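You operate a simulated robot arm through the tools that you are given. There is no shell and no other tool. Be economical: measure what you need, move in short steps, check, and stop when the job is done.

The job below is to be done with a simulated two-armed robot. You get a single attempt, and the scene is never put back.

Task
Put one of the white-banded holders from the grey table on the black plate. Then put the green ring on the window side of the grey table away on the brown table. Then fetch the small carton from the middle table and set it on the top of the console. Then fetch the grey pad and set it on the vice end of the front table. Then take the green brush and leave it on the right half of the high shelf of the blue rack. Then take the long blue-banded bolt and put it on the top shelf of the black rack. Then fetch the yellow-banded holder from the middle shelf of the black rack and set it on the thin blue plate. The order counts. Set down upright: small carton, long blue-banded bolt.

The check looks at the end state, three seconds after you hand in, the way a careful person would. Anything else that was tipped, shoved, dropped, spilled or broken makes it a failure.

Robot
Two 7-joint arms with two-finger parallel grippers on one trunk, on a base that drives. Base frame: it is fixed to the floor where the robot stands at the start and does not move with it; the origin is under the middle of the robot, x ahead of it, y to its left, z up. Units: m, rad, N and s.
The left shoulder is at the start at [-0.092, 0.119, 0.825], the right one opposite. With the tool pointing down near the work surface each hand reaches from about 0.1 to 0.54 m from the robot's upright axis, wherever it stands, measured 20 degrees to its own side. Places, roughly: black plate (10x10x2 cm) [0.6, 0.1, 0.8]; brown table [2.4, 0, 0.8]; green brush (3x3x13 cm) [-1.1, 4.4, 0.9]; green ring (6x6x2 cm) [0.8, -1.1, 0.8]; grey pad (8x5x3 cm) [1, 4.8, 0.8]; long blue-banded bolt (5x4x11 cm) [1.1, 4.8, 0.8]; right half of the high shelf of the blue rack [-3, 8.3, 1.3]; small carton (10x6x13 cm) [0.8, 4, 0.9]; thin blue plate (9x9x1 cm) [1.1, -0.6, 0.8]; top of the console [4, 4.9, 0.9]; top shelf of the black rack [3.5, 3.1, 0.8]; vice end of the front table [0.9, 1.6, 0.8]; white-banded holder (7x7x5 cm) [0.8, 0.1, 0.8]; yellow-banded holder (7x7x5 cm) [3.3, 3.5, 0.5]. Payload 3.43 kg a hand.
The TCP of each hand is the grasp point between the finger pads, 0.03 m short of the fingertips. In the tool frame z runs along the fingers and y along their closing line. The gripper opens to 0.094 m. The fingers are 0.028 m wide and 0.01 m thick; the gripper's body (0.05 by 0.096 m) begins 0.055 m behind the TCP.
Orientation is that of the tool frame in the base frame, as a unit quaternion [w, x, y, z]. With the fingers straight down and closing along the base's y, the tool's x points along the base's -x, its y along +y and its z along -z.

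Tools
- The arms move only by the tool drive_tool. It takes "left_plan", "right_plan" or both (then of equal length, played together; a hand with none holds still); each is a list of rows, each a list of 7 numbers: the shift along the tool's x, y, z in units of 30 mm (1.0 is 30 mm), then the turn, a rotation vector about the tool's x, y, z in units of 8 degrees (1.0 is 8 degrees), then the opening, from 0 (shut) to 1 (fully open). In form: [[dx, dy, dz, ax, ay, az, hand], ...]. A call has 1 to 10 rows; each row shifts and turns the commanded pose from where the row before left it, along the tool's axes as they then stand. A call with a number of a shift or a turn outside -1 to 1 is refused whole. A row lasts 0.2 s, in which the tool goes at most 0.05 m and 0.15 rad; a call with a longer step from one row to the next is refused whole, and so is a gripper value outside its range. A pose out of reach is approached as far as the arm can. The call stops where the force on the tool passes 40 N (or 10 N more than at its start, if that is more) or the arm is blocked; 0.2 s more then pass. The fingers move at their own pace (about 0.153 m/s each) and stop on an object; they squeeze with about 31 N. The grip force told is the motor's: it shows also when the fingers shut on nothing. Time passes only in rows, and 0.2 s behind the last, so rows that do not move let the fingers close. It gives the time, the measured TCP pose, the force on the tool (base axes), the opening and the grip force at its end, in the units of the frame above (readings bear some noise), with the torque about the TCP (base axes, N m) and any sound that the robot's microphone picked up.
- Cameras (640 x 400 px; columns grow to the right, rows downward): "scene" is now at [0.0515, -0.0038, 1.5229]; the picture's right is [-0.09, -1.00, 0.00], its down [-0.75, 0.07, -0.65] and it looks along [0.65, -0.06, -0.76] (base axes); focal length 279 px, centre (320, 200). "left" rides on the left gripper at [0.076, -0.014, -0.103] in its tool frame; the picture's right is [0.18, 0.98, 0.00], its down [-0.75, 0.14, -0.64] and it looks along [-0.63, 0.12, 0.77] (tool axes); focal length 243 px, centre (320, 200). "right" rides on the right gripper at [0.076, 0.014, -0.102] in its tool frame; the picture's right is [-0.18, 0.98, 0.00], its down [-0.75, -0.14, -0.64] and it looks along [-0.63, -0.12, 0.77] (tool axes); focal length 243 px, centre (320, 200).
- get_image(camera): a new picture of that camera. The clock stands still meanwhile.
- slide_trunk(by): slides the trunk up (or, below 0, down) by that many m; the arms and the scene camera ride with it, the base frame stays. It gives what a move gives, with no picture.
- base_move(legs): drives the robot by 1 to 6 legs, each [ahead, left, turn to the left] in m, m and rad, along the robot's own axes; the way and the turn of a leg run together, so that a leg with both is an arc; at most 1.5 m and 3.142 rad a leg. The arms and the cameras ride along, it lands a little off, and it stops where it bumps. It gives what a move gives.
- pan_tilt(pan, tilt): turns the head with the scene camera to pan (to the left, within 2.496 rad either way) and tilt (down, from -0.506 to 1.204), counted from straight ahead of the robot. It gives what a move gives.
- measure_at(camera, pixels): for up to 12 pixels [column, row] of the newest picture of that camera ("zoom" is the newest enlarged one), the place [x, y, z] in the base frame of the surface seen there, good to about 0.003 m, but the place of the scene camera against the robot may be out by one fixed shift of up to 0.025 m in any direction. The clock stands still meanwhile.
- enlarge(camera, box): a new picture of the part [left, top, right, bottom] of that camera's present view, enlarged. The clock stands still meanwhile.
- hand_in(): hands the job in; it is judged then, once.

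Go step by step. Measure first, check grasps and placings, and put right what went wrong. The budget is 138 turns and 160 pictures, counting those below and the enlarged ones. Unless the task says otherwise, let go and move clear before handing in.

The tools are called after "Emit:" as a command line: name --argument value ..., lists and objects as JSON in quotes. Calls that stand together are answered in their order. drive_tool: Moves the arms, as the interface text tells. Its arguments: {"type":"object","properties":{"left_plan":{"type":"array","items":{"type":"array","items":{"type":"number"}}},"right_plan":{"type":"array","items":{"type":"array","items":{"type":"number"}}}},"required":[]} The other tools are called the same way: slide_trunk (by) slides the trunk up or down; base_move (legs) drives the base; pan_tilt (pan, tilt) turns the head that bears the scene camera; get_image (camera) takes a picture; measure_at (camera, pixels) gives the place of the surface under pixels of a picture; enlarge (camera, box) takes an enlarged picture of a part of a camera's view; hand_in () hands the job in.

At the start:

```text
time: 0.0
left_tool_pos: [0.4104, 0.1235, 1.0473]
left_orientation: [0.0, 0.0, 1.0, 0.0]
left_ft_force: [0.7, -1.0, -0.3]
left_ft_torque: [-0.01, -0.02, -0.02]
left_width: 0.0939
left_grip_force: 0.0
right_tool_pos: [0.3358, -0.1396, 0.992]
right_orientation: [0.0, 0.0, 1.0, 0.001]
right_ft_force: [0.1, 0.3, -1.3]
right_ft_torque: [0.01, 0.01, -0.03]
right_width: 0.094
right_grip_force: 0.1
trunk travel left (down, up): [-0.25, 0.085]
robot x, y, heading: [-0.0031, -0.0026, 0.001]
head pan, tilt: [-0.091, 0.86]
```

scene: 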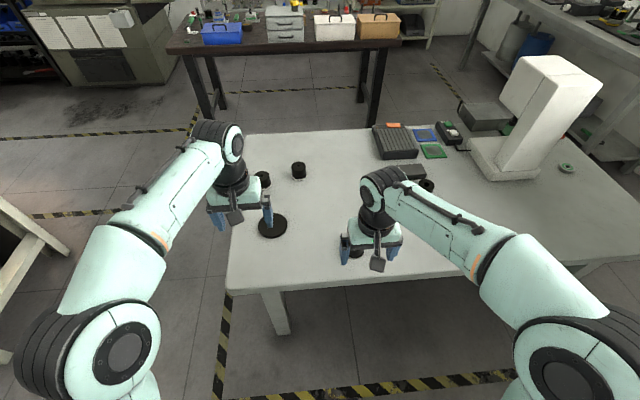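
right: 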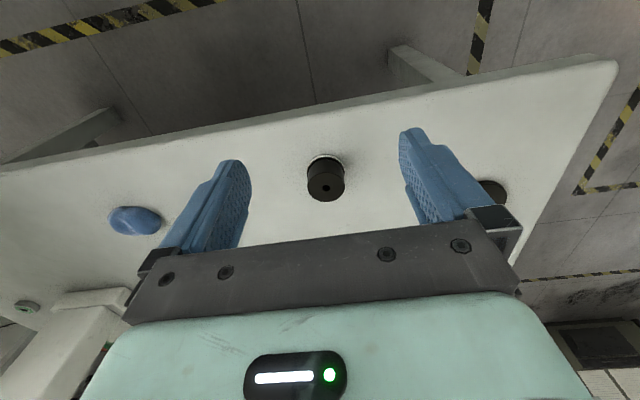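
left: 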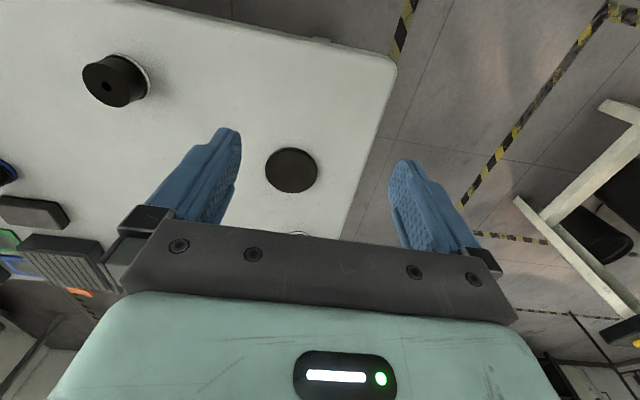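

The scene picture shows the black plate near (272,226) and dark holders near (299,170), (262,180), (426,185) and (356,252). I'll zoom in to tell the bands apart and measure.

Emit:
enlarge --camera "scene" --box '[220, 110, 480, 272]'

Emit:
measure_at --camera "scene" --pixels '[[272, 226], [299, 165], [299, 177], [262, 175], [426, 184], [566, 166], [433, 151], [356, 253], [300, 220]]'

Emit:
measure_at --camera "left" --pixels '[[291, 170], [110, 85], [140, 78], [300, 233]]'

Emit:
measure_at --camera "right" --pixels '[[326, 188], [135, 220], [26, 305], [490, 190]]'

```text
2.46 times, centred on (350, 191) of scene
```

zoom: 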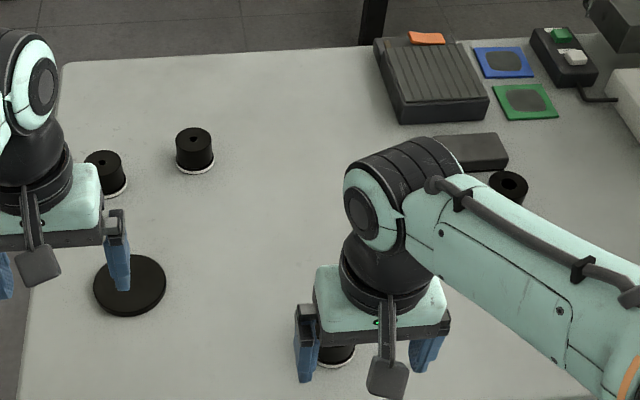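

```text
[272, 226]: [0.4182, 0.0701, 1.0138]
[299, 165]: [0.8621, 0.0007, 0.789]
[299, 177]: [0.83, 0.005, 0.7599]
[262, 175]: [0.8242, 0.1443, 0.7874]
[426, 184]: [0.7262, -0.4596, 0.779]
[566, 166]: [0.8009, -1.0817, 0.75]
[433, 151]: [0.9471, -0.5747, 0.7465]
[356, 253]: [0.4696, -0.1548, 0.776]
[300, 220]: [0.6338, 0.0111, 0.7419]
```

```text
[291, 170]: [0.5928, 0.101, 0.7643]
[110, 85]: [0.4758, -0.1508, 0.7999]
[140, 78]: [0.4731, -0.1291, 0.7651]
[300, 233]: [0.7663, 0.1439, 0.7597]
```

```text
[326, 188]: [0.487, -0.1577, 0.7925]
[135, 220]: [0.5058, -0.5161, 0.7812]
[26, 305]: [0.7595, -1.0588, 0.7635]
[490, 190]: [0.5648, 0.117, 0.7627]
```

The three white-banded holders are near (0.49,-0.16), (0.84,0.0) and (0.80,0.14). The nearest one sits under the right hand at right-camera pixel (326,188). I'll get its outline and the table height.

Emit:
enlarge --camera "right" --box '[264, 140, 392, 220]'

Emit:
measure_at --camera "right" --pixels '[[310, 185], [341, 185], [326, 198], [326, 177], [300, 210], [360, 200], [326, 155], [380, 180]]'

Emit:
measure_at --camera "left" --pixels '[[267, 170], [316, 170], [291, 150], [291, 191], [291, 210], [340, 150]]'

```text
5.00 times, centred on (328, 180) of right
```

zoom: 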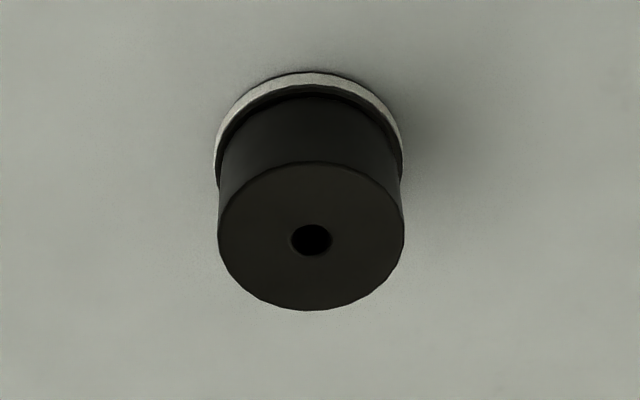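

```text
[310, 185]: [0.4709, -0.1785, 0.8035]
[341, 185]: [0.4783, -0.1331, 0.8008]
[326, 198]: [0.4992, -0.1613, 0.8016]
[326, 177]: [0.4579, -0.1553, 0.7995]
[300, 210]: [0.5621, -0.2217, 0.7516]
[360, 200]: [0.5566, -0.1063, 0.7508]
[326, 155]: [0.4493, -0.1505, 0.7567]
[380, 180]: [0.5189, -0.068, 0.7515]
```

```text
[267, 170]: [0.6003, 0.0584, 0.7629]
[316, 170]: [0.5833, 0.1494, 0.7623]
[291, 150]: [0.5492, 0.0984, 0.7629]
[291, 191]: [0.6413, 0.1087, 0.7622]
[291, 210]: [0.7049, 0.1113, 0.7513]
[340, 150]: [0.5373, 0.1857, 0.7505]
```

The holder's top centre is at about (0.478,-0.156,0.801), and the table is at z 0.751. The plate's centre is (0.595,0.103), its top at 0.7625. I'll move the right hand over the holder.

Emit:
drive_tool --right_plan '[[-0.946, -0.107, 0.6, 0, 0, 0, 1], [-0.946, -0.107, 0.6, 0, 0, 0, 1], [-0.946, -0.107, 0.6, 0, 0, 0, 1], [-0.946, -0.107, 0.6, 0, 0, 0, 1], [-0.946, -0.107, 0.6, 0, 0, 0, 1], [0, 0, 0, 0, 0, 0, 1]]'

Emit:
get_image --camera "right"

```text
time: 1.4
left_tool_pos: [0.4109, 0.1232, 1.0463]
left_orientation: [-0.001, 0.0, 1.0, 0.0]
left_ft_force: [0.7, 0.5, 0.1]
left_ft_torque: [-0.01, -0.02, -0.03]
left_width: 0.094
left_grip_force: 0.0
right_tool_pos: [0.4766, -0.1575, 0.9008]
right_orientation: [0.0, 0.0, 1.0, 0.0]
right_ft_force: [0.3, 0.2, 0.4]
right_ft_torque: [-0.01, 0.02, -0.04]
right_width: 0.0937
right_grip_force: 0.0
trunk travel left (down, up): [-0.25, 0.085]
robot x, y, heading: [0.0017, 0.0025, -0.006]
head pan, tilt: [-0.091, 0.86]
```

```text
154 pictures are left
```

right: 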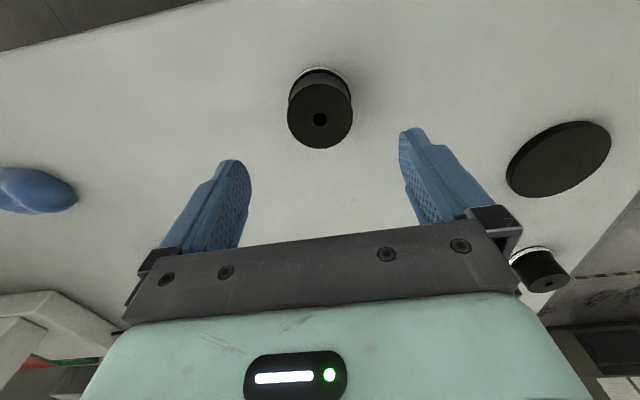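

Emit:
measure_at --camera "right" --pixels '[[292, 118], [348, 113], [321, 144], [319, 97], [312, 118]]'

```text
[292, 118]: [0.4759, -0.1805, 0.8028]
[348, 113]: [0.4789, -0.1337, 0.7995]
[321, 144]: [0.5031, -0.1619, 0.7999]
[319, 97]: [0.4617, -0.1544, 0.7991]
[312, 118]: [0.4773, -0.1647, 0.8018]
```

The holder measures centred at (0.479,-0.157), right below the TCP. I'll descend to 0.788 and close.

Emit:
drive_tool --right_plan '[[-0.07, 0, 1, 0, 0, 0, 1], [0, 0, 1, 0, 0, 0, 1], [0, 0, 1, 0, 0, 0, 1], [0, 0, 0.73, 0, 0, 0, 1], [0, 0, 0, 0, 0, 0, 0], [0, 0, 0, 0, 0, 0, 0], [0, 0, 0, 0, 0, 0, 0]]'

```text
time: 3.0
left_tool_pos: [0.4121, 0.1235, 1.0477]
left_orientation: [0.0, 0.0, 1.0, 0.001]
left_ft_force: [-0.3, -0.6, -0.9]
left_ft_torque: [0.01, 0.0, 0.02]
left_width: 0.0941
left_grip_force: 0.0
right_tool_pos: [0.4802, -0.1549, 0.7891]
right_orientation: [0.0, 0.0, 1.0, 0.0]
right_ft_force: [0.7, -1.2, 0.3]
right_ft_torque: [0.05, 0.0, -0.01]
right_width: 0.0616
right_grip_force: 30.5
trunk travel left (down, up): [-0.25, 0.085]
robot x, y, heading: [0.0022, 0.002, 0.001]
head pan, tilt: [-0.091, 0.86]
```

I've got it: width 0.0616, grip force 30. I'll lift 0.12 and check where the table edge is for the base move.

Emit:
drive_tool --right_plan '[[0, 0, -1, 0, 0, 0, 0], [0, 0, -1, 0, 0, 0, 0], [0, 0, -1, 0, 0, 0, 0], [0, 0, -1, 0, 0, 0, 0]]'

Emit:
pan_tilt --pan 0.0 --tilt 1.1

Emit:
get_image --camera "scene"

```text
time: 4.0
left_tool_pos: [0.4106, 0.1238, 1.0471]
left_orientation: [0.0, 0.0, 1.0, 0.0]
left_ft_force: [-0.1, -0.5, -0.1]
left_ft_torque: [0.0, -0.03, -0.01]
left_width: 0.0941
left_grip_force: 0.1
right_tool_pos: [0.4785, -0.1559, 0.9072]
right_orientation: [0.0, 0.001, 1.0, 0.0]
right_ft_force: [-0.5, -0.4, 0.0]
right_ft_torque: [0.04, -0.02, -0.01]
right_width: 0.0
right_grip_force: 30.9
trunk travel left (down, up): [-0.25, 0.085]
robot x, y, heading: [0.0003, 0.002, 0.003]
head pan, tilt: [-0.091, 0.86]
```

```text
time: 4.8
left_tool_pos: [0.4117, 0.1231, 1.0463]
left_orientation: [0.0, -0.001, 1.0, 0.0]
left_ft_force: [-0.7, -0.1, -0.1]
left_ft_torque: [-0.01, 0.04, -0.01]
left_width: 0.094
left_grip_force: 0.0
right_tool_pos: [0.4796, -0.1568, 0.9066]
right_orientation: [0.0, 0.0, 1.0, 0.0]
right_ft_force: [-0.5, 0.9, 0.8]
right_ft_torque: [-0.01, 0.0, 0.0]
right_width: 0.0
right_grip_force: 30.7
trunk travel left (down, up): [-0.25, 0.085]
robot x, y, heading: [-0.0009, 0.0001, 0.005]
head pan, tilt: [0.0, 1.1]
```

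```text
153 pictures are left
```

scene: 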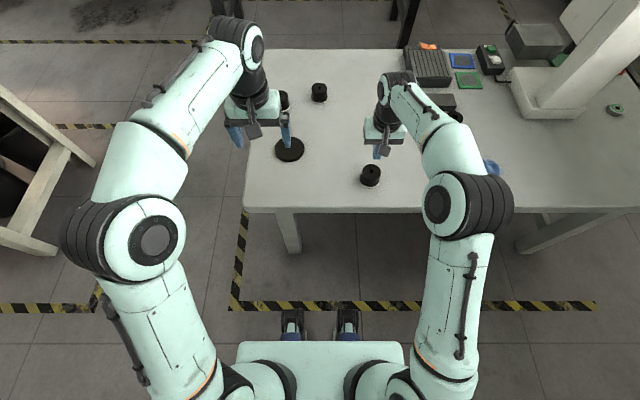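

The width went to 0.0, so the holder slipped out and still stands at scene (370,175). I'll look at it closely.

Emit:
get_image --camera "right"

Emit:
enlarge --camera "scene" --box '[330, 150, 410, 200]'

Emit:
measure_at --camera "scene" --pixels '[[370, 170], [320, 88], [300, 210], [289, 148]]'

```text
152 pictures are left
```

right: 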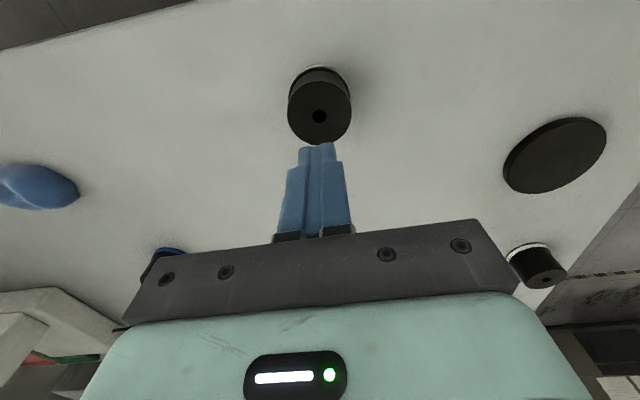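

```text
8.00 times, centred on (370, 175) of scene
```

zoom: 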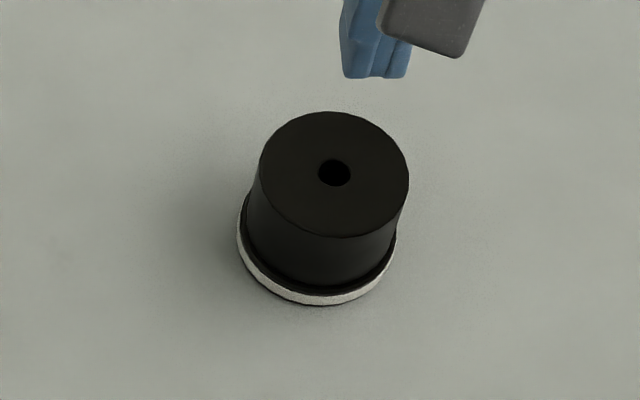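

```text
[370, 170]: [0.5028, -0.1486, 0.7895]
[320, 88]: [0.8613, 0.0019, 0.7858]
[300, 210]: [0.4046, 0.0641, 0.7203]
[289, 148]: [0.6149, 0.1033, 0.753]
```

The holder hasn't moved, it just slipped out of the grip. I'll grip it again slightly lower and lift gently to see the load.

Emit:
drive_tool --right_plan '[[0, 0, 0, 0, 0, 0, 1], [0, 0, 0, 0, 0, 0, 1], [0, 0, 1, 0, 0, 0, 1], [0, 0, 1, 0, 0, 0, 1], [0, 0, 1, 0, 0, 0, 1], [0, 0, 1, 0, 0, 0, 1], [0, 0, 0.05, 0, 0, 0, 1], [0, 0, 0, 0, 0, 0, 0], [0, 0, 0, 0, 0, 0, 0], [0, 0, 0, 0, 0, 0, 0]]'

Emit:
get_image --camera "right"

Emit:
drive_tool --right_plan '[[0, 0, -0.1, 0, 0, 0, 0], [0, 0, -0.1, 0, 0, 0, 0]]'

```text
time: 7.0
left_tool_pos: [0.4114, 0.1245, 1.0481]
left_orientation: [0.0, 0.0, 1.0, 0.0]
left_ft_force: [0.1, -0.7, 0.6]
left_ft_torque: [-0.03, 0.0, 0.03]
left_width: 0.094
left_grip_force: 0.0
right_tool_pos: [0.4792, -0.1577, 0.7872]
right_orientation: [0.0, 0.0, 1.0, 0.001]
right_ft_force: [-1.1, -1.1, -0.6]
right_ft_torque: [-0.03, -0.11, 0.01]
right_width: 0.0614
right_grip_force: 31.0
trunk travel left (down, up): [-0.25, 0.085]
robot x, y, heading: [0.0014, 0.002, 0.002]
head pan, tilt: [0.0, 1.1]
```

```text
150 pictures are left
```

right: 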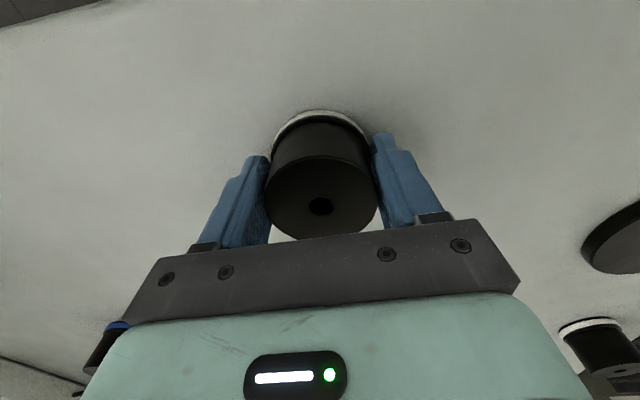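

```text
time: 7.6
left_tool_pos: [0.4121, 0.1227, 1.0481]
left_orientation: [0.0, 0.0, 1.0, 0.0]
left_ft_force: [1.2, -0.2, -0.2]
left_ft_torque: [0.04, 0.01, 0.03]
left_width: 0.0939
left_grip_force: 0.0
right_tool_pos: [0.4791, -0.156, 0.7944]
right_orientation: [0.0, 0.001, 1.0, 0.0]
right_ft_force: [-0.2, -0.5, -8.4]
right_ft_torque: [-0.01, 0.05, -0.03]
right_width: 0.0615
right_grip_force: 30.9
trunk travel left (down, up): [-0.25, 0.085]
robot x, y, heading: [0.0042, -0.0006, -0.0]
head pan, tilt: [0.0, 1.1]
```

There's an 8.4 N downward load after a 6 mm lift. I'll continue gently.

Emit:
drive_tool --right_plan '[[0, 0, -0.1, 0, 0, 0, 0], [0, 0, -0.1, 0, 0, 0, 0], [0, 0, -0.1, 0, 0, 0, 0]]'

Emit:
get_image --camera "right"

```text
time: 8.4
left_tool_pos: [0.4124, 0.1235, 1.0477]
left_orientation: [0.0, 0.0, 1.0, 0.0]
left_ft_force: [0.3, -0.2, 1.1]
left_ft_torque: [0.02, -0.02, 0.02]
left_width: 0.0936
left_grip_force: 0.1
right_tool_pos: [0.4792, -0.1565, 0.8024]
right_orientation: [-0.001, 0.0, 1.0, 0.0]
right_ft_force: [0.2, 0.4, -7.4]
right_ft_torque: [0.01, 0.02, 0.03]
right_width: 0.0614
right_grip_force: 30.9
trunk travel left (down, up): [-0.25, 0.085]
robot x, y, heading: [-0.0014, -0.0, 0.001]
head pan, tilt: [0.0, 1.1]
```

```text
149 pictures are left
```

right: 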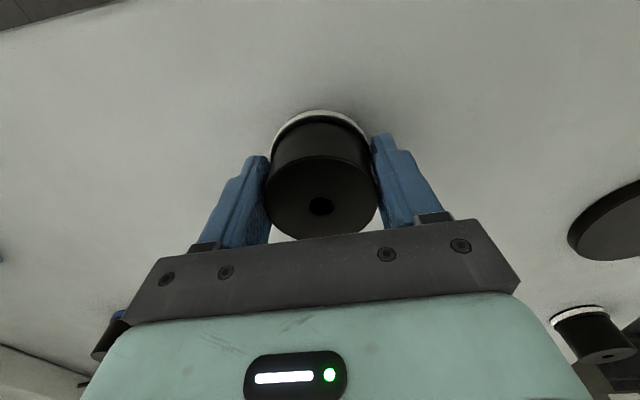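

It's lifted and hasn't moved in the grip (the picture is the same relative to the fingers), weighing about 7.5 N. I'll keep lifting at moderate speed.

Emit:
drive_tool --right_plan '[[0, 0, -0.15, 0, 0, 0, 0], [0, 0, -0.2, 0, 0, 0, 0], [0, 0, -0.25, 0, 0, 0, 0], [0, 0, -0.25, 0, 0, 0, 0], [0, 0, -0.25, 0, 0, 0, 0], [0, 0, -0.25, 0, 0, 0, 0], [0, 0, -0.25, 0, 0, 0, 0], [0, 0, -0.25, 0, 0, 0, 0], [0, 0, -0.2, 0, 0, 0, 0], [0, 0, -0.1, 0, 0, 0, 0]]'

Emit:
get_image --camera "right"

```text
time: 10.6
left_tool_pos: [0.412, 0.1229, 1.0482]
left_orientation: [0.0, 0.0, 1.0, 0.0]
left_ft_force: [-0.3, -0.5, 0.0]
left_ft_torque: [-0.01, 0.03, 0.01]
left_width: 0.0943
left_grip_force: 0.0
right_tool_pos: [0.4804, -0.1566, 0.8679]
right_orientation: [-0.001, 0.0, 1.0, 0.0]
right_ft_force: [0.5, 0.7, -7.8]
right_ft_torque: [-0.02, 0.05, 0.02]
right_width: 0.0614
right_grip_force: 31.0
trunk travel left (down, up): [-0.25, 0.085]
robot x, y, heading: [-0.0001, -0.003, 0.004]
head pan, tilt: [0.0, 1.1]
```

```text
148 pictures are left
```

right: 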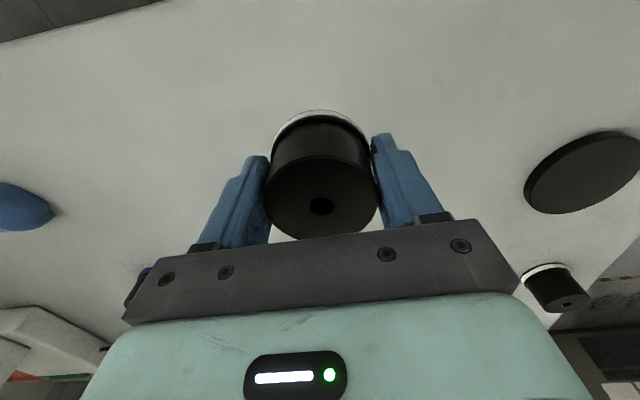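

The holder is firm in the grip. I'll drive the base left 0.26 and forward 0.115 in gentle legs to bring it over the plate.

Emit:
base_move --legs '[[0, 0.26, 0], [0.115, 0, 0]]'

Emit:
get_image --camera "right"

```text
time: 14.2
left_tool_pos: [0.5278, 0.3756, 1.0478]
left_orientation: [0.0, 0.006, 1.0, 0.001]
left_ft_force: [0.6, -1.1, -0.2]
left_ft_torque: [-0.01, -0.01, -0.04]
left_width: 0.094
left_grip_force: 0.1
right_tool_pos: [0.5928, 0.0939, 0.8663]
right_orientation: [-0.001, 0.006, 1.0, 0.0]
right_ft_force: [0.3, 0.4, -7.6]
right_ft_torque: [0.04, 0.0, -0.02]
right_width: 0.0614
right_grip_force: 31.2
trunk travel left (down, up): [-0.25, 0.085]
robot x, y, heading: [0.1157, 0.2568, -0.011]
head pan, tilt: [0.0, 1.1]
```

```text
147 pictures are left
```

right: 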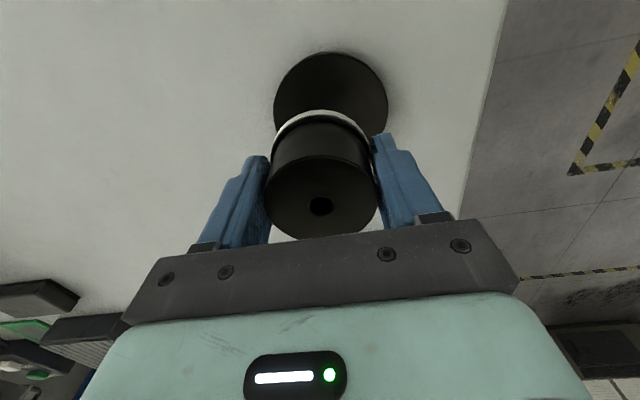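

The TCP is at (0.593,0.094). I'll re-measure the plate's edges from here.

Emit:
measure_at --camera "right" --pixels '[[277, 100], [385, 100], [331, 55], [300, 62], [240, 90]]'

```text
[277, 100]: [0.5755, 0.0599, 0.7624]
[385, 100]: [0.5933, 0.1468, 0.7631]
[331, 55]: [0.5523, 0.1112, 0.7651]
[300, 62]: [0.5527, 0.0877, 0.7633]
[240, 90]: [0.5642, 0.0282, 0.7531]
```

The plate's centre is at about (0.596,0.103). I'll shift +y 9 mm and lower slowly to contact.

Emit:
drive_tool --right_plan '[[-0.1, 0.3, 0.2, 0, 0, 0, 0], [0, 0, 0.3, 0, 0, 0, 0], [0, 0, 0.3, 0, 0, 0, 0], [0, 0, 0.3, 0, 0, 0, 0], [0, 0, 0.3, 0, 0, 0, 0], [0, 0, 0.3, 0, 0, 0, 0], [0, 0, 0.2, 0, 0, 0, 0], [0, 0, 0.15, 0, 0, 0, 0], [0, 0, 0.1, 0, 0, 0, 0], [0, 0, 0.06, 0, 0, 0, 0]]'

Emit:
get_image --camera "right"

```text
time: 16.4
left_tool_pos: [0.5264, 0.375, 1.0473]
left_orientation: [0.0, 0.004, 1.0, 0.0]
left_ft_force: [-0.2, -0.7, -0.9]
left_ft_torque: [0.0, 0.0, 0.02]
left_width: 0.094
left_grip_force: 0.1
right_tool_pos: [0.5967, 0.1031, 0.8005]
right_orientation: [0.0, 0.005, 1.0, 0.0]
right_ft_force: [1.0, 0.0, -8.6]
right_ft_torque: [0.0, -0.01, 0.0]
right_width: 0.0614
right_grip_force: 31.0
trunk travel left (down, up): [-0.25, 0.085]
robot x, y, heading: [0.1162, 0.2591, -0.005]
head pan, tilt: [0.0, 1.1]
```

```text
146 pictures are left
```

right: 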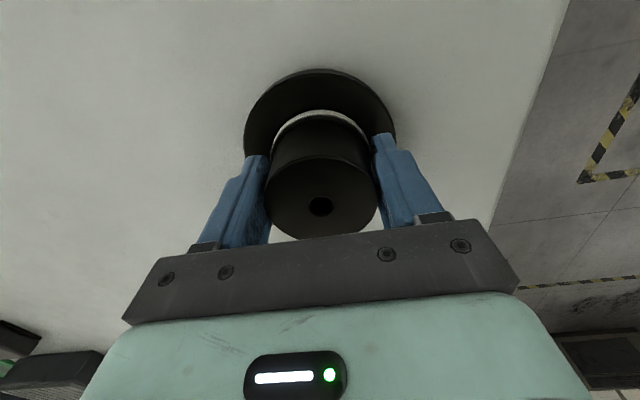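

The holder is centred over the plate at z 0.8005, and the full weight is still in the hand. I'll lower in 1 mm steps.

Emit:
drive_tool --right_plan '[[0, 0, 0.04, 0, 0, 0, 0], [0, 0, 0.04, 0, 0, 0, 0], [0, 0, 0.03, 0, 0, 0, 0]]'

```text
time: 17.2
left_tool_pos: [0.5263, 0.3754, 1.0473]
left_orientation: [0.002, 0.005, 1.0, 0.0]
left_ft_force: [-0.4, 0.7, 0.0]
left_ft_torque: [0.03, -0.01, 0.01]
left_width: 0.094
left_grip_force: 0.0
right_tool_pos: [0.5963, 0.1026, 0.8]
right_orientation: [0.002, 0.005, 1.0, 0.0]
right_ft_force: [-1.1, -2.3, 12.2]
right_ft_torque: [-0.12, 0.61, 0.02]
right_width: 0.0615
right_grip_force: 30.7
trunk travel left (down, up): [-0.25, 0.085]
robot x, y, heading: [0.1144, 0.2539, -0.009]
head pan, tilt: [0.0, 1.1]
```

It's in contact (+12 N). I'll raise 1 mm to relax, open, and go up.

Emit:
drive_tool --right_plan '[[0, 0, -0.04, 0, 0, 0, 0], [0, 0, 0, 0, 0, 0, 1], [0, 0, 0, 0, 0, 0, 1], [0, 0, 0, 0, 0, 0, 1], [0, 0, -0.5, 0, 0, 0, 1], [0, 0, -1, 0, 0, 0, 1], [0, 0, -1, 0, 0, 0, 1], [0, 0, -1, 0, 0, 0, 1], [0, 0, -1, 0, 0, 0, 1]]'

Emit:
get_image --camera "right"

Emit:
pan_tilt --pan -0.7 --tilt 0.7

Emit:
get_image --camera "scene"

```text
time: 19.2
left_tool_pos: [0.5279, 0.3754, 1.0473]
left_orientation: [0.0, 0.006, 1.0, -0.001]
left_ft_force: [0.1, -0.4, -0.3]
left_ft_torque: [0.0, 0.0, -0.01]
left_width: 0.0941
left_grip_force: 0.0
right_tool_pos: [0.5948, 0.1019, 0.9365]
right_orientation: [0.0, 0.005, 1.0, 0.0]
right_ft_force: [1.0, 0.2, -0.1]
right_ft_torque: [0.0, -0.01, -0.02]
right_width: 0.0939
right_grip_force: 0.2
trunk travel left (down, up): [-0.25, 0.085]
robot x, y, heading: [0.1148, 0.2568, -0.011]
head pan, tilt: [0.0, 1.1]
```

```text
145 pictures are left
```

right: 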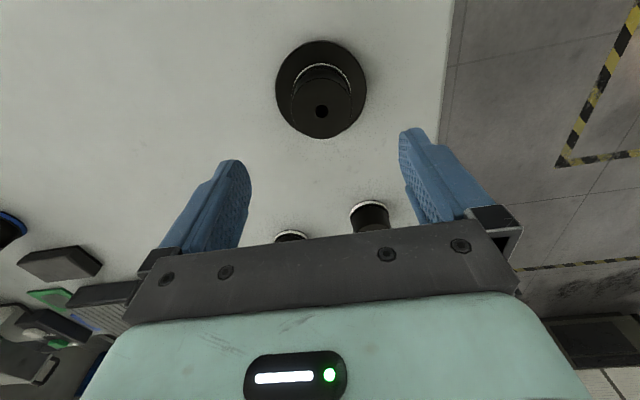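

```text
time: 20.3
left_tool_pos: [0.5279, 0.375, 1.0475]
left_orientation: [-0.001, 0.006, 1.0, 0.0]
left_ft_force: [0.2, -0.1, 0.6]
left_ft_torque: [0.01, -0.02, 0.0]
left_width: 0.094
left_grip_force: 0.1
right_tool_pos: [0.5951, 0.1024, 0.9357]
right_orientation: [0.001, 0.005, 1.0, 0.0]
right_ft_force: [0.0, 0.1, -0.2]
right_ft_torque: [-0.02, 0.01, 0.01]
right_width: 0.0939
right_grip_force: 0.1
trunk travel left (down, up): [-0.25, 0.085]
robot x, y, heading: [0.1161, 0.2597, -0.011]
head pan, tilt: [-0.7, 0.7]
```

```text
144 pictures are left
```

scene: 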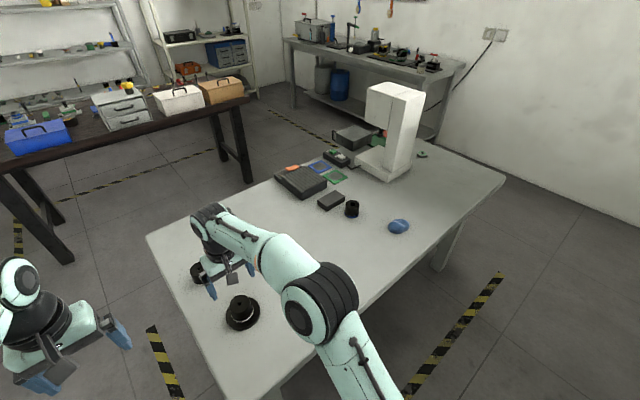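

The holder stands centred on the plate. Next is the green ring at scene (422,154). I'll measure it, the table edges and the column.

Emit:
measure_at --camera "scene" --pixels '[[422, 154], [503, 178], [440, 265], [410, 165], [385, 172], [350, 148], [145, 237], [280, 380], [408, 92], [398, 225], [435, 147]]'

Emit:
enlarge --camera "scene" --box '[320, 80, 512, 200]'

```text
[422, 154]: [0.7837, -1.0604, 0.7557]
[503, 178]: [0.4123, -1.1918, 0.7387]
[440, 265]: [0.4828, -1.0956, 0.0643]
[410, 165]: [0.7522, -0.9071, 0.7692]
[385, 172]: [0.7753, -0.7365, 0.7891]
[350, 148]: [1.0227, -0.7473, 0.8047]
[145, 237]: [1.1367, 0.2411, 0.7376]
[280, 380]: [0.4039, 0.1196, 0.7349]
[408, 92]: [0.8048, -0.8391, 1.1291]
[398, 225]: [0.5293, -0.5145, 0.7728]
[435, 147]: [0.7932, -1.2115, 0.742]
```

```text
3.33 times, centred on (416, 140) of scene
```

zoom: 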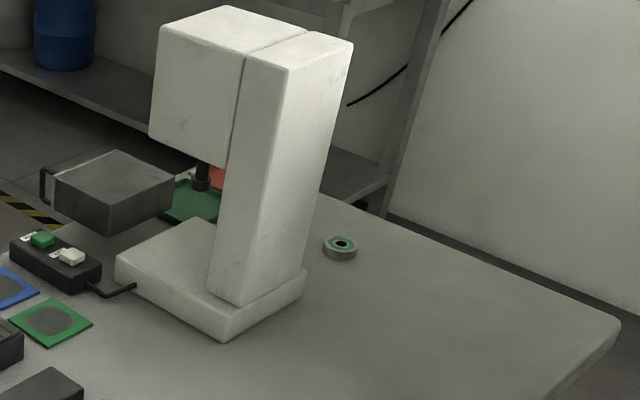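

The ring is at about (0.78,-1.06), with the column base nearby, up to y≈-0.91. I'll pull the left arm in for clearance, then back off and drive right along the table.

Emit:
drive_tool --left_plan '[[1, 0, -0.3, 0, 0, 0, 1], [1, 0, -0.3, 0, 0, 0, 1], [1, 0, 0, 0, 0, 0, 1], [1, 0, 0, 0, 0, 0, 1], [1, 0, 0, 0, 0, 0, 1], [1, 0, 0, 0, 0, 0, 1]]'

Emit:
base_move --legs '[[-0.27, 0, 0.01], [0, -1.13, 0]]'

Emit:
pan_tilt --pan -0.3 --tilt 0.8

Emit:
get_image --camera "scene"

```text
time: 21.7
left_tool_pos: [0.3465, 0.3737, 1.0646]
left_orientation: [0.001, 0.005, 1.0, 0.0]
left_ft_force: [-0.6, 0.1, 0.0]
left_ft_torque: [0.02, 0.0, 0.03]
left_width: 0.0939
left_grip_force: 0.0
right_tool_pos: [0.5949, 0.1021, 0.9354]
right_orientation: [0.0, 0.005, 1.0, 0.0]
right_ft_force: [1.1, 0.1, -0.7]
right_ft_torque: [-0.01, -0.03, 0.01]
right_width: 0.0941
right_grip_force: 0.0
trunk travel left (down, up): [-0.25, 0.085]
robot x, y, heading: [0.1128, 0.259, -0.009]
head pan, tilt: [-0.7, 0.7]
```

```text
time: 33.2
left_tool_pos: [0.0791, -0.727, 1.0671]
left_orientation: [0.0, -0.004, 1.0, 0.0]
left_ft_force: [0.1, 0.5, 0.2]
left_ft_torque: [-0.02, -0.02, -0.01]
left_width: 0.094
left_grip_force: 0.0
right_tool_pos: [0.3327, -0.9956, 0.9342]
right_orientation: [0.0, -0.004, 1.0, 0.0]
right_ft_force: [-0.8, -0.3, -0.3]
right_ft_torque: [0.05, -0.01, 0.01]
right_width: 0.0941
right_grip_force: 0.0
trunk travel left (down, up): [-0.25, 0.085]
robot x, y, heading: [-0.1547, -0.8521, 0.009]
head pan, tilt: [-0.7, 0.7]
```

```text
time: 34.1
left_tool_pos: [0.0787, -0.7275, 1.0662]
left_orientation: [-0.001, -0.004, 1.0, 0.0]
left_ft_force: [-0.2, 0.1, -0.3]
left_ft_torque: [0.03, 0.01, 0.02]
left_width: 0.0943
left_grip_force: 0.0
right_tool_pos: [0.3321, -0.9941, 0.9347]
right_orientation: [0.0, -0.004, 1.0, 0.0]
right_ft_force: [-0.7, 0.3, -0.1]
right_ft_torque: [0.01, 0.0, 0.02]
right_width: 0.094
right_grip_force: 0.0
trunk travel left (down, up): [-0.25, 0.085]
robot x, y, heading: [-0.1493, -0.8522, 0.012]
head pan, tilt: [-0.3, 0.799]
```

```text
142 pictures are left
```

scene: 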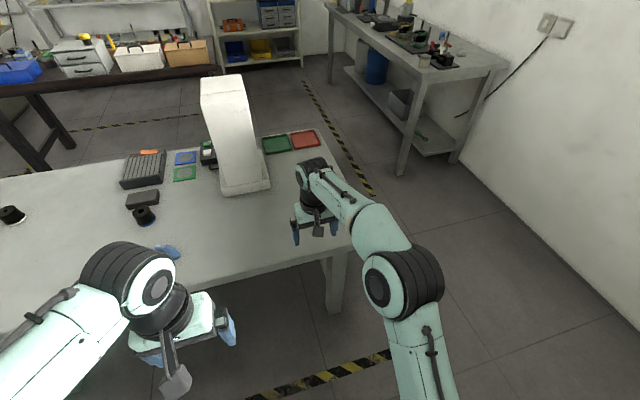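

The near table leg is at about (0.48,-1.10), to the right of my path. I'll drive forward 0.43 and slightly right, watching for bumps.

Emit:
base_move --legs '[[0.42, -0.03, 0]]'

Emit:
get_image --camera "right"

Emit:
get_image --camera "scene"

```text
time: 36.8
left_tool_pos: [0.4977, -0.7514, 1.065]
left_orientation: [0.0, -0.008, 1.0, 0.001]
left_ft_force: [-0.7, 0.3, -0.4]
left_ft_torque: [-0.01, -0.02, 0.02]
left_width: 0.0942
left_grip_force: 0.0
right_tool_pos: [0.7524, -1.0152, 0.9361]
right_orientation: [0.0, -0.008, 1.0, 0.0]
right_ft_force: [0.0, -0.3, -0.3]
right_ft_torque: [-0.02, 0.01, 0.0]
right_width: 0.0941
right_grip_force: 0.0
trunk travel left (down, up): [-0.25, 0.085]
robot x, y, heading: [0.2705, -0.8787, 0.017]
head pan, tilt: [-0.3, 0.799]
stopped in leg 1: the robot was blocked; the commanded pose is now the measured one
```

```text
141 pictures are left
```

right: 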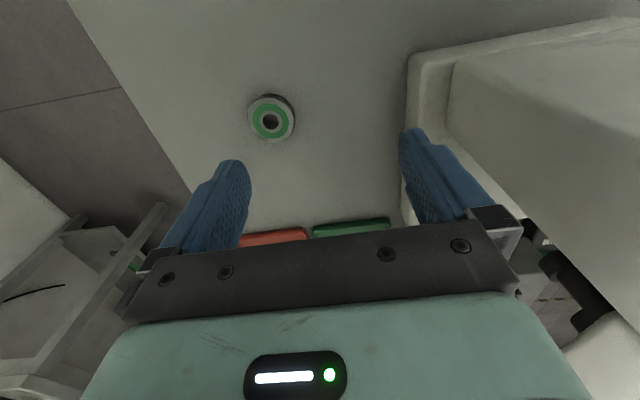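

```text
140 pictures are left
```

scene: 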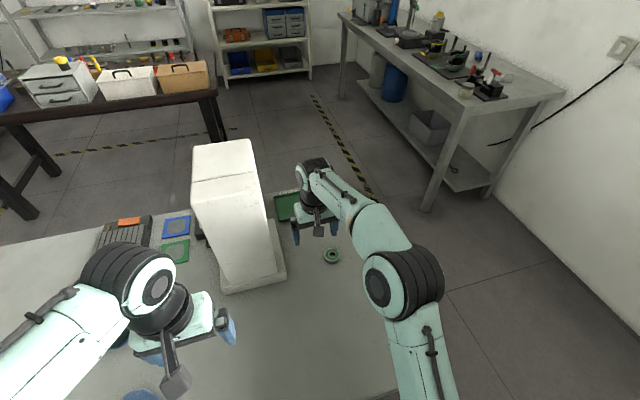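

The base bumped the table at x 0.27, so I'll remember that limit. I'll measure the ring at right-camera (271,120) now.

Emit:
measure_at --camera "right" --pixels '[[249, 120], [292, 116], [271, 140], [271, 100], [272, 132], [258, 121], [320, 150], [405, 90]]'

Emit:
enlarge --camera "right" --box '[223, 85, 319, 145]'

Emit:
base_move --legs '[[-0.015, 0, 0]]'

```text
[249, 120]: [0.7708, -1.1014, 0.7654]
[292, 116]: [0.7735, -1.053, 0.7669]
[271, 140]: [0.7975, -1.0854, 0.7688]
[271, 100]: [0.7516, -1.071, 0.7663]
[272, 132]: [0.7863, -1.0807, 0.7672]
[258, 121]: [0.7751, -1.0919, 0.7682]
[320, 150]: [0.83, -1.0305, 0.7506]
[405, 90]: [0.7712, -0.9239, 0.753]
```

```text
6.67 times, centred on (271, 115) of right
```

zoom: 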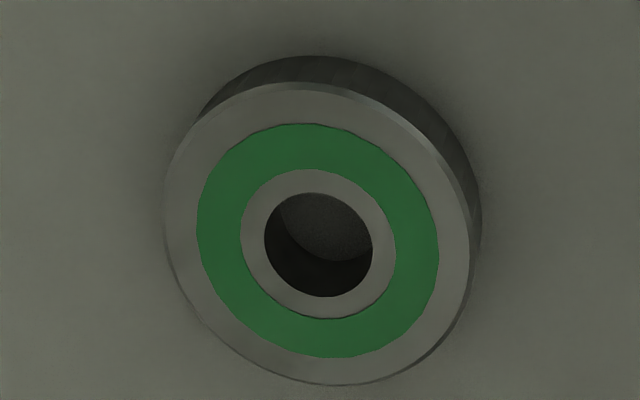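

```text
time: 37.6
left_tool_pos: [0.4841, -0.7506, 1.0657]
left_orientation: [0.0, -0.007, 1.0, 0.0]
left_ft_force: [0.1, 0.3, -0.1]
left_ft_torque: [0.0, 0.02, 0.0]
left_width: 0.0938
left_grip_force: 0.0
right_tool_pos: [0.7378, -1.0163, 0.935]
right_orientation: [0.0, -0.008, 1.0, 0.0]
right_ft_force: [-0.6, -0.1, 0.2]
right_ft_torque: [0.0, 0.01, 0.01]
right_width: 0.0942
right_grip_force: 0.0
trunk travel left (down, up): [-0.25, 0.085]
robot x, y, heading: [0.2531, -0.8764, 0.019]
head pan, tilt: [-0.3, 0.799]
```

The ring's centre is (0.775,-1.077), its top at 0.768. I'll move over it.

Emit:
drive_tool --right_plan '[[-0.6, -0.67, 0.4, 0, 0, 0, 1], [-0.6, -0.67, 0.4, 0, 0, 0, 1], [-0.05, -0.67, 0.6, 0, 0, 0, 1], [0, 0, 1, 0, 0, 0, 1], [0, 0, 1, 0, 0, 0, 1], [0, 0, 0, 0, 0, 0, 1]]'

Emit:
get_image --camera "right"

```text
time: 39.0
left_tool_pos: [0.482, -0.7509, 1.0663]
left_orientation: [0.001, -0.008, 1.0, 0.0]
left_ft_force: [0.0, 0.5, 0.6]
left_ft_torque: [0.02, 0.0, 0.01]
left_width: 0.0942
left_grip_force: 0.0
right_tool_pos: [0.7751, -1.0771, 0.8347]
right_orientation: [0.0, -0.007, 1.0, 0.001]
right_ft_force: [-0.3, 0.8, 0.4]
right_ft_torque: [-0.02, 0.01, -0.01]
right_width: 0.0939
right_grip_force: 0.1
trunk travel left (down, up): [-0.25, 0.085]
robot x, y, heading: [0.2532, -0.8764, 0.017]
head pan, tilt: [-0.3, 0.799]
```

```text
138 pictures are left
```

right: 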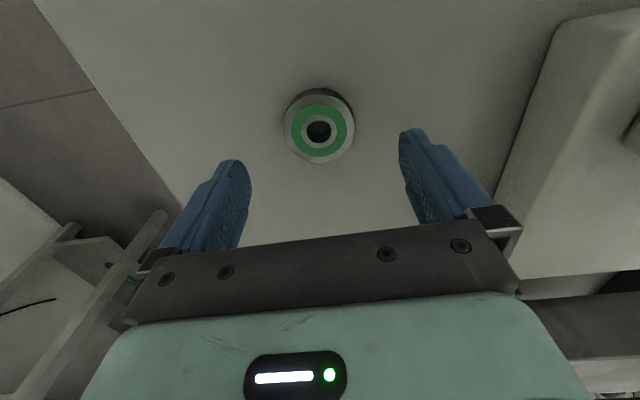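

The ring is centred at column 319. I'll descend to 0.783 and grip, then lift slowly.

Emit:
drive_tool --right_plan '[[0, 0, 0.7, 0, 0, 0, 1], [0, 0, 0.6, 0, 0, 0, 1], [0, 0, 0.42, 0, 0, 0, 1], [0, 0, 0, 0, 0, 0, 0], [0, 0, 0, 0, 0, 0, 0], [0, 0, 0, 0, 0, 0, 0], [0, 0, 0, 0, 0, 0, 0], [0, 0, -0.1, 0, 0, 0, 0], [0, 0, -0.2, 0, 0, 0, 0], [0, 0, -0.2, 0, 0, 0, 0]]'

Emit:
drive_tool --right_plan '[[0, 0, -0.25, 0, 0, 0, 0], [0, 0, -0.3, 0, 0, 0, 0], [0, 0, -0.3, 0, 0, 0, 0], [0, 0, -0.3, 0, 0, 0, 0], [0, 0, -0.3, 0, 0, 0, 0], [0, 0, -0.3, 0, 0, 0, 0], [0, 0, -0.3, 0, 0, 0, 0], [0, 0, -0.3, 0, 0, 0, 0], [0, 0, -0.3, 0, 0, 0, 0], [0, 0, -0.2, 0, 0, 0, 0]]'

Emit:
get_image --camera "right"

```text
time: 41.2
left_tool_pos: [0.4827, -0.7517, 1.0665]
left_orientation: [0.0, -0.007, 1.0, 0.0]
left_ft_force: [-0.5, -0.5, -0.4]
left_ft_torque: [-0.03, 0.0, 0.04]
left_width: 0.094
left_grip_force: 0.0
right_tool_pos: [0.7768, -1.0766, 0.797]
right_orientation: [0.0, -0.008, 1.0, 0.0]
right_ft_force: [0.4, -0.3, -2.0]
right_ft_torque: [-0.01, 0.02, 0.02]
right_width: 0.0517
right_grip_force: 31.0
trunk travel left (down, up): [-0.25, 0.085]
robot x, y, heading: [0.2544, -0.8753, 0.013]
head pan, tilt: [-0.3, 0.799]
```

```text
time: 43.4
left_tool_pos: [0.483, -0.7503, 1.0652]
left_orientation: [-0.001, -0.008, 1.0, 0.0]
left_ft_force: [0.7, -1.1, -0.7]
left_ft_torque: [0.01, -0.02, 0.01]
left_width: 0.0939
left_grip_force: 0.0
right_tool_pos: [0.7772, -1.0768, 0.8818]
right_orientation: [0.0, -0.007, 1.0, 0.001]
right_ft_force: [-0.4, 0.6, -2.4]
right_ft_torque: [0.01, -0.02, -0.01]
right_width: 0.0519
right_grip_force: 31.1
trunk travel left (down, up): [-0.25, 0.085]
robot x, y, heading: [0.2554, -0.8738, 0.017]
head pan, tilt: [-0.3, 0.799]
```

```text
137 pictures are left
```

right: 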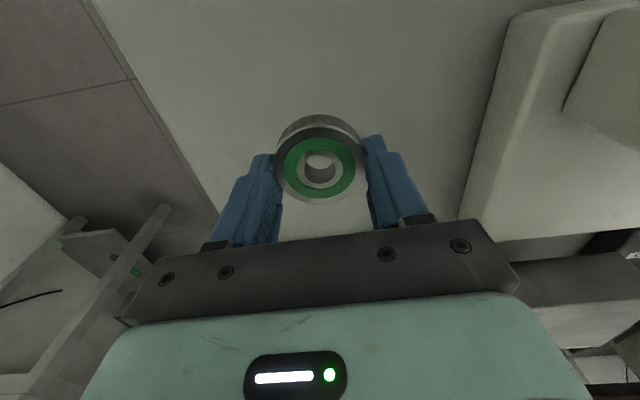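

The ring is held (0.0519, weighing about 2 N). Now I'll look for a route: measure the window bench, the brown table's edge and the gap at the table's end.

Emit:
get_image --camera "scene"

Emit:
measure_at --camera "scene" --pixels '[[428, 208], [340, 97], [318, 198], [217, 92], [100, 122], [35, 215], [228, 140], [205, 92], [278, 84], [500, 198], [560, 270], [130, 97]]'

Emit:
pan_tilt --pan 0.9 --tilt 0.6

Emit:
get_image --camera "scene"

```text
136 pictures are left
```

scene: 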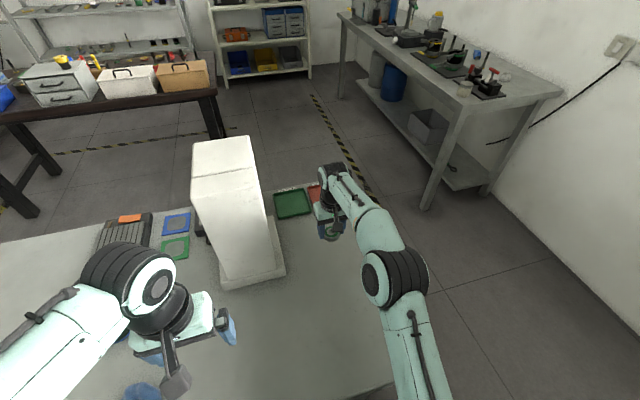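

```text
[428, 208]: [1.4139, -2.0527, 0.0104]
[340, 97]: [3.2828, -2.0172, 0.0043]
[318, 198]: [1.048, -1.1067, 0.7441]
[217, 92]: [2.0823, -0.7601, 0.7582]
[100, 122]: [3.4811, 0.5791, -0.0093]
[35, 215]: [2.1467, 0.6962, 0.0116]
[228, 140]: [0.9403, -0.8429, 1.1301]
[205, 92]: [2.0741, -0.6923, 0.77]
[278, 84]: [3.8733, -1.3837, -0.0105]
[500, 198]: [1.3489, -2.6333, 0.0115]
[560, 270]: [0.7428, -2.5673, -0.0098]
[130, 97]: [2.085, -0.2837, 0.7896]
```

```text
time: 44.8
left_tool_pos: [0.4832, -0.752, 1.0658]
left_orientation: [0.0, -0.008, 1.0, 0.0]
left_ft_force: [0.4, 0.2, -0.2]
left_ft_torque: [-0.01, 0.02, 0.02]
left_width: 0.0939
left_grip_force: 0.0
right_tool_pos: [0.777, -1.0764, 0.8823]
right_orientation: [0.0, -0.008, 1.0, 0.0]
right_ft_force: [0.3, -0.1, -1.7]
right_ft_torque: [0.0, 0.05, 0.0]
right_width: 0.0514
right_grip_force: 31.4
trunk travel left (down, up): [-0.25, 0.085]
robot x, y, heading: [0.2534, -0.8732, 0.017]
head pan, tilt: [0.901, 0.6]
```

```text
135 pictures are left
```

scene: 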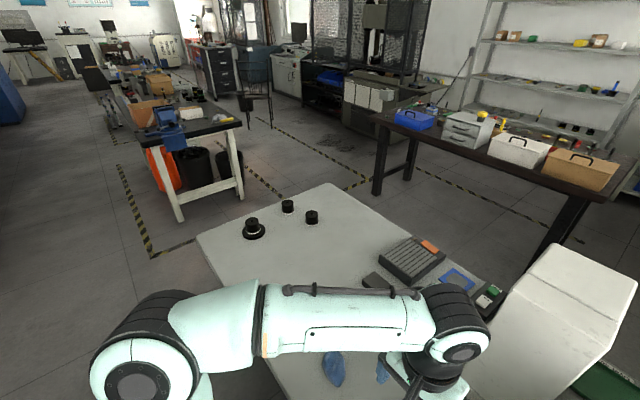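

The brown table's near edge is at x≈2.08, with boxes on it. I'll zoom to find free spots and the spacing of the front table.

Emit:
enlarge --camera "scene" --box '[360, 80, 640, 255]'

Emit:
measure_at --camera "scene" --pixels '[[378, 118], [480, 153], [420, 133], [600, 200], [412, 128], [180, 218], [240, 180], [333, 183], [178, 150], [510, 160], [455, 105], [376, 192]]'

```text
2.29 times, centred on (500, 168) of scene
```

zoom: 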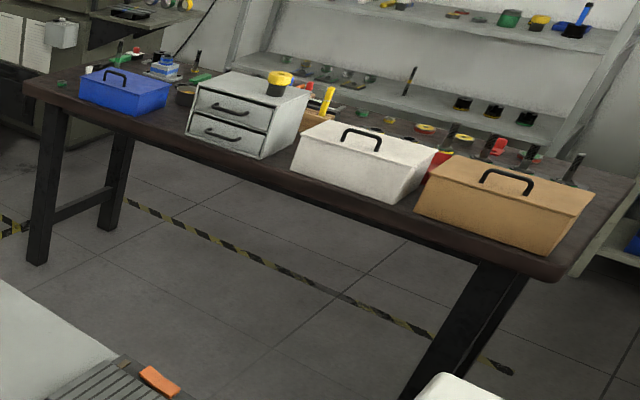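

```text
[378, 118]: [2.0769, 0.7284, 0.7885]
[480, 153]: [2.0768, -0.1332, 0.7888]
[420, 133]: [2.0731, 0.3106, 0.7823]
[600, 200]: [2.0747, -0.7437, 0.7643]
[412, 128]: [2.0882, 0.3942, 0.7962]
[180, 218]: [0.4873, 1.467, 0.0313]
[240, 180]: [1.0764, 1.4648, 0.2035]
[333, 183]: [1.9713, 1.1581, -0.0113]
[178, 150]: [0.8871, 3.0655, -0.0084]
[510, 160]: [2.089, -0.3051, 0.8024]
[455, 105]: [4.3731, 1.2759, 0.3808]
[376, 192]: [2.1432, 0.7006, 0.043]
```

The gap on the brown table between the blue box and the drawers, and its left corner, look usable. I'll raise the ring, then drive back, left around the grey table (y≈0.85 lane), and ahead.

Emit:
drive_tool --right_plan '[[0, 0, -0.4, 0, 0, 0, 0], [0.3, 0, -0.6, 0, 0, 0, 0], [0.5, 0, -0.6, 0, 0, 0, 0], [0.5, 0, -0.6, 0, 0, 0, 0], [0.5, 0, -0.6, 0, 0, 0, 0], [0.3, 0, -0.3, 0, 0, 0, 0]]'

Emit:
base_move --legs '[[-0.43, 0, -0.017], [0, 0.86, 0], [0, 0.86, 0], [1.3, 0, 0]]'

Emit:
pan_tilt --pan -0.35 --tilt 0.75

Emit:
get_image --camera "scene"

```text
time: 46.2
left_tool_pos: [0.4838, -0.7511, 1.0664]
left_orientation: [0.0, -0.008, 1.0, 0.0]
left_ft_force: [-0.5, -0.4, -0.3]
left_ft_torque: [-0.01, 0.0, 0.02]
left_width: 0.0936
left_grip_force: 0.0
right_tool_pos: [0.7139, -1.0771, 0.9768]
right_orientation: [0.0, -0.008, 1.0, 0.0]
right_ft_force: [1.1, -0.8, -2.2]
right_ft_torque: [0.0, -0.01, -0.01]
right_width: 0.0518
right_grip_force: 31.7
trunk travel left (down, up): [-0.25, 0.085]
robot x, y, heading: [0.254, -0.8736, 0.013]
head pan, tilt: [0.901, 0.6]
```

```text
time: 70.1
left_tool_pos: [1.3576, 0.9853, 1.0657]
left_orientation: [-0.001, -0.012, 1.0, 0.0]
left_ft_force: [-0.6, -0.2, 0.0]
left_ft_torque: [0.01, -0.01, -0.05]
left_width: 0.0942
left_grip_force: 0.1
right_tool_pos: [1.5897, 0.6619, 0.9756]
right_orientation: [0.0, -0.01, 1.0, 0.0]
right_ft_force: [-1.7, 0.5, -1.3]
right_ft_torque: [-0.03, -0.01, 0.01]
right_width: 0.0513
right_grip_force: 31.3
trunk travel left (down, up): [-0.25, 0.085]
robot x, y, heading: [1.1313, 0.8582, 0.024]
head pan, tilt: [0.901, 0.6]
```

```text
time: 71.5
left_tool_pos: [1.3588, 0.9854, 1.0656]
left_orientation: [0.0, -0.012, 1.0, 0.001]
left_ft_force: [0.2, -0.2, 0.2]
left_ft_torque: [0.0, 0.02, 0.01]
left_width: 0.0938
left_grip_force: 0.0
right_tool_pos: [1.5892, 0.6612, 0.9761]
right_orientation: [0.0, -0.01, 1.0, 0.0]
right_ft_force: [0.9, 0.0, -1.7]
right_ft_torque: [-0.03, -0.04, 0.0]
right_width: 0.0517
right_grip_force: 31.1
trunk travel left (down, up): [-0.25, 0.085]
robot x, y, heading: [1.1325, 0.8579, 0.021]
head pan, tilt: [-0.351, 0.75]
```

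```text
133 pictures are left
```

scene: 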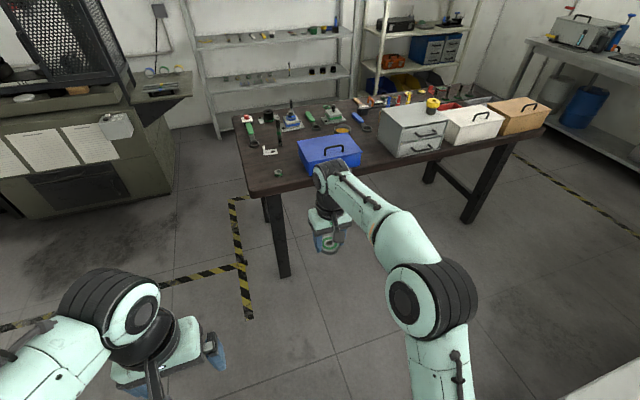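

Emit:
enlarge --camera "scene" --box '[224, 80, 448, 220]'

Emit:
measure_at --camera "scene" --pixels '[[262, 170], [255, 190], [290, 172], [372, 160], [370, 148], [300, 165], [385, 158], [360, 160], [278, 173], [240, 122], [375, 170]]'

```text
2.86 times, centred on (336, 150) of scene
```

zoom: 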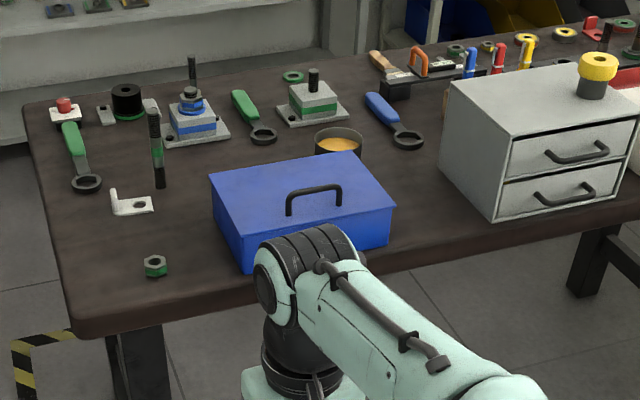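

```text
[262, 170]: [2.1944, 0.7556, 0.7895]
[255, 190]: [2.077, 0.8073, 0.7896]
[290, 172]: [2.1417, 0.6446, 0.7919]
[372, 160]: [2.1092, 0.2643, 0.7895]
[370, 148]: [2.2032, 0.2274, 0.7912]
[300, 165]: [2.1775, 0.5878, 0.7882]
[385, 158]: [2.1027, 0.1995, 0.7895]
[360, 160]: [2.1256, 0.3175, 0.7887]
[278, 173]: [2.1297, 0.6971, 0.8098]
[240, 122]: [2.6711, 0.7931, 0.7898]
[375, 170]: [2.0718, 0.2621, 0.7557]
```

The gap between the blue box and the drawers (y 0.14–0.33, x≈2.14) is clear. I'll go forward 0.36, then right 0.42, and check with the right camera.

Emit:
base_move --legs '[[0.36, 0, -0.02], [0, -0.42, 0]]'

Emit:
get_image --camera "right"

```text
time: 77.6
left_tool_pos: [1.7274, 0.5732, 1.0661]
left_orientation: [0.0, -0.007, 1.0, 0.0]
left_ft_force: [0.0, 0.4, -0.2]
left_ft_torque: [0.0, -0.02, -0.02]
left_width: 0.0939
left_grip_force: 0.1
right_tool_pos: [1.9575, 0.2479, 0.9739]
right_orientation: [0.0, -0.007, 1.0, 0.0]
right_ft_force: [0.2, 0.6, -1.4]
right_ft_torque: [-0.03, 0.0, 0.03]
right_width: 0.0517
right_grip_force: 31.3
trunk travel left (down, up): [-0.25, 0.085]
robot x, y, heading: [1.4994, 0.4529, 0.015]
head pan, tilt: [-0.351, 0.75]
```

```text
131 pictures are left
```

right: 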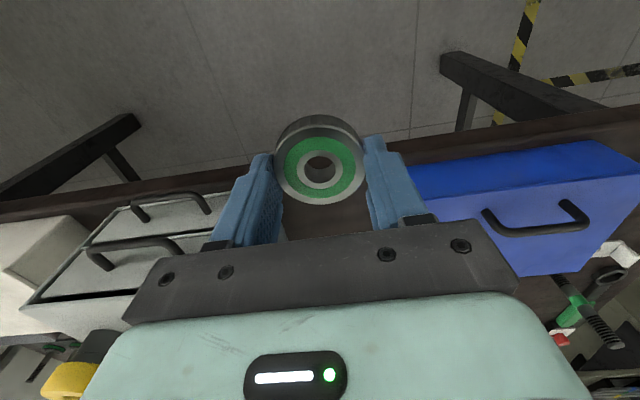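

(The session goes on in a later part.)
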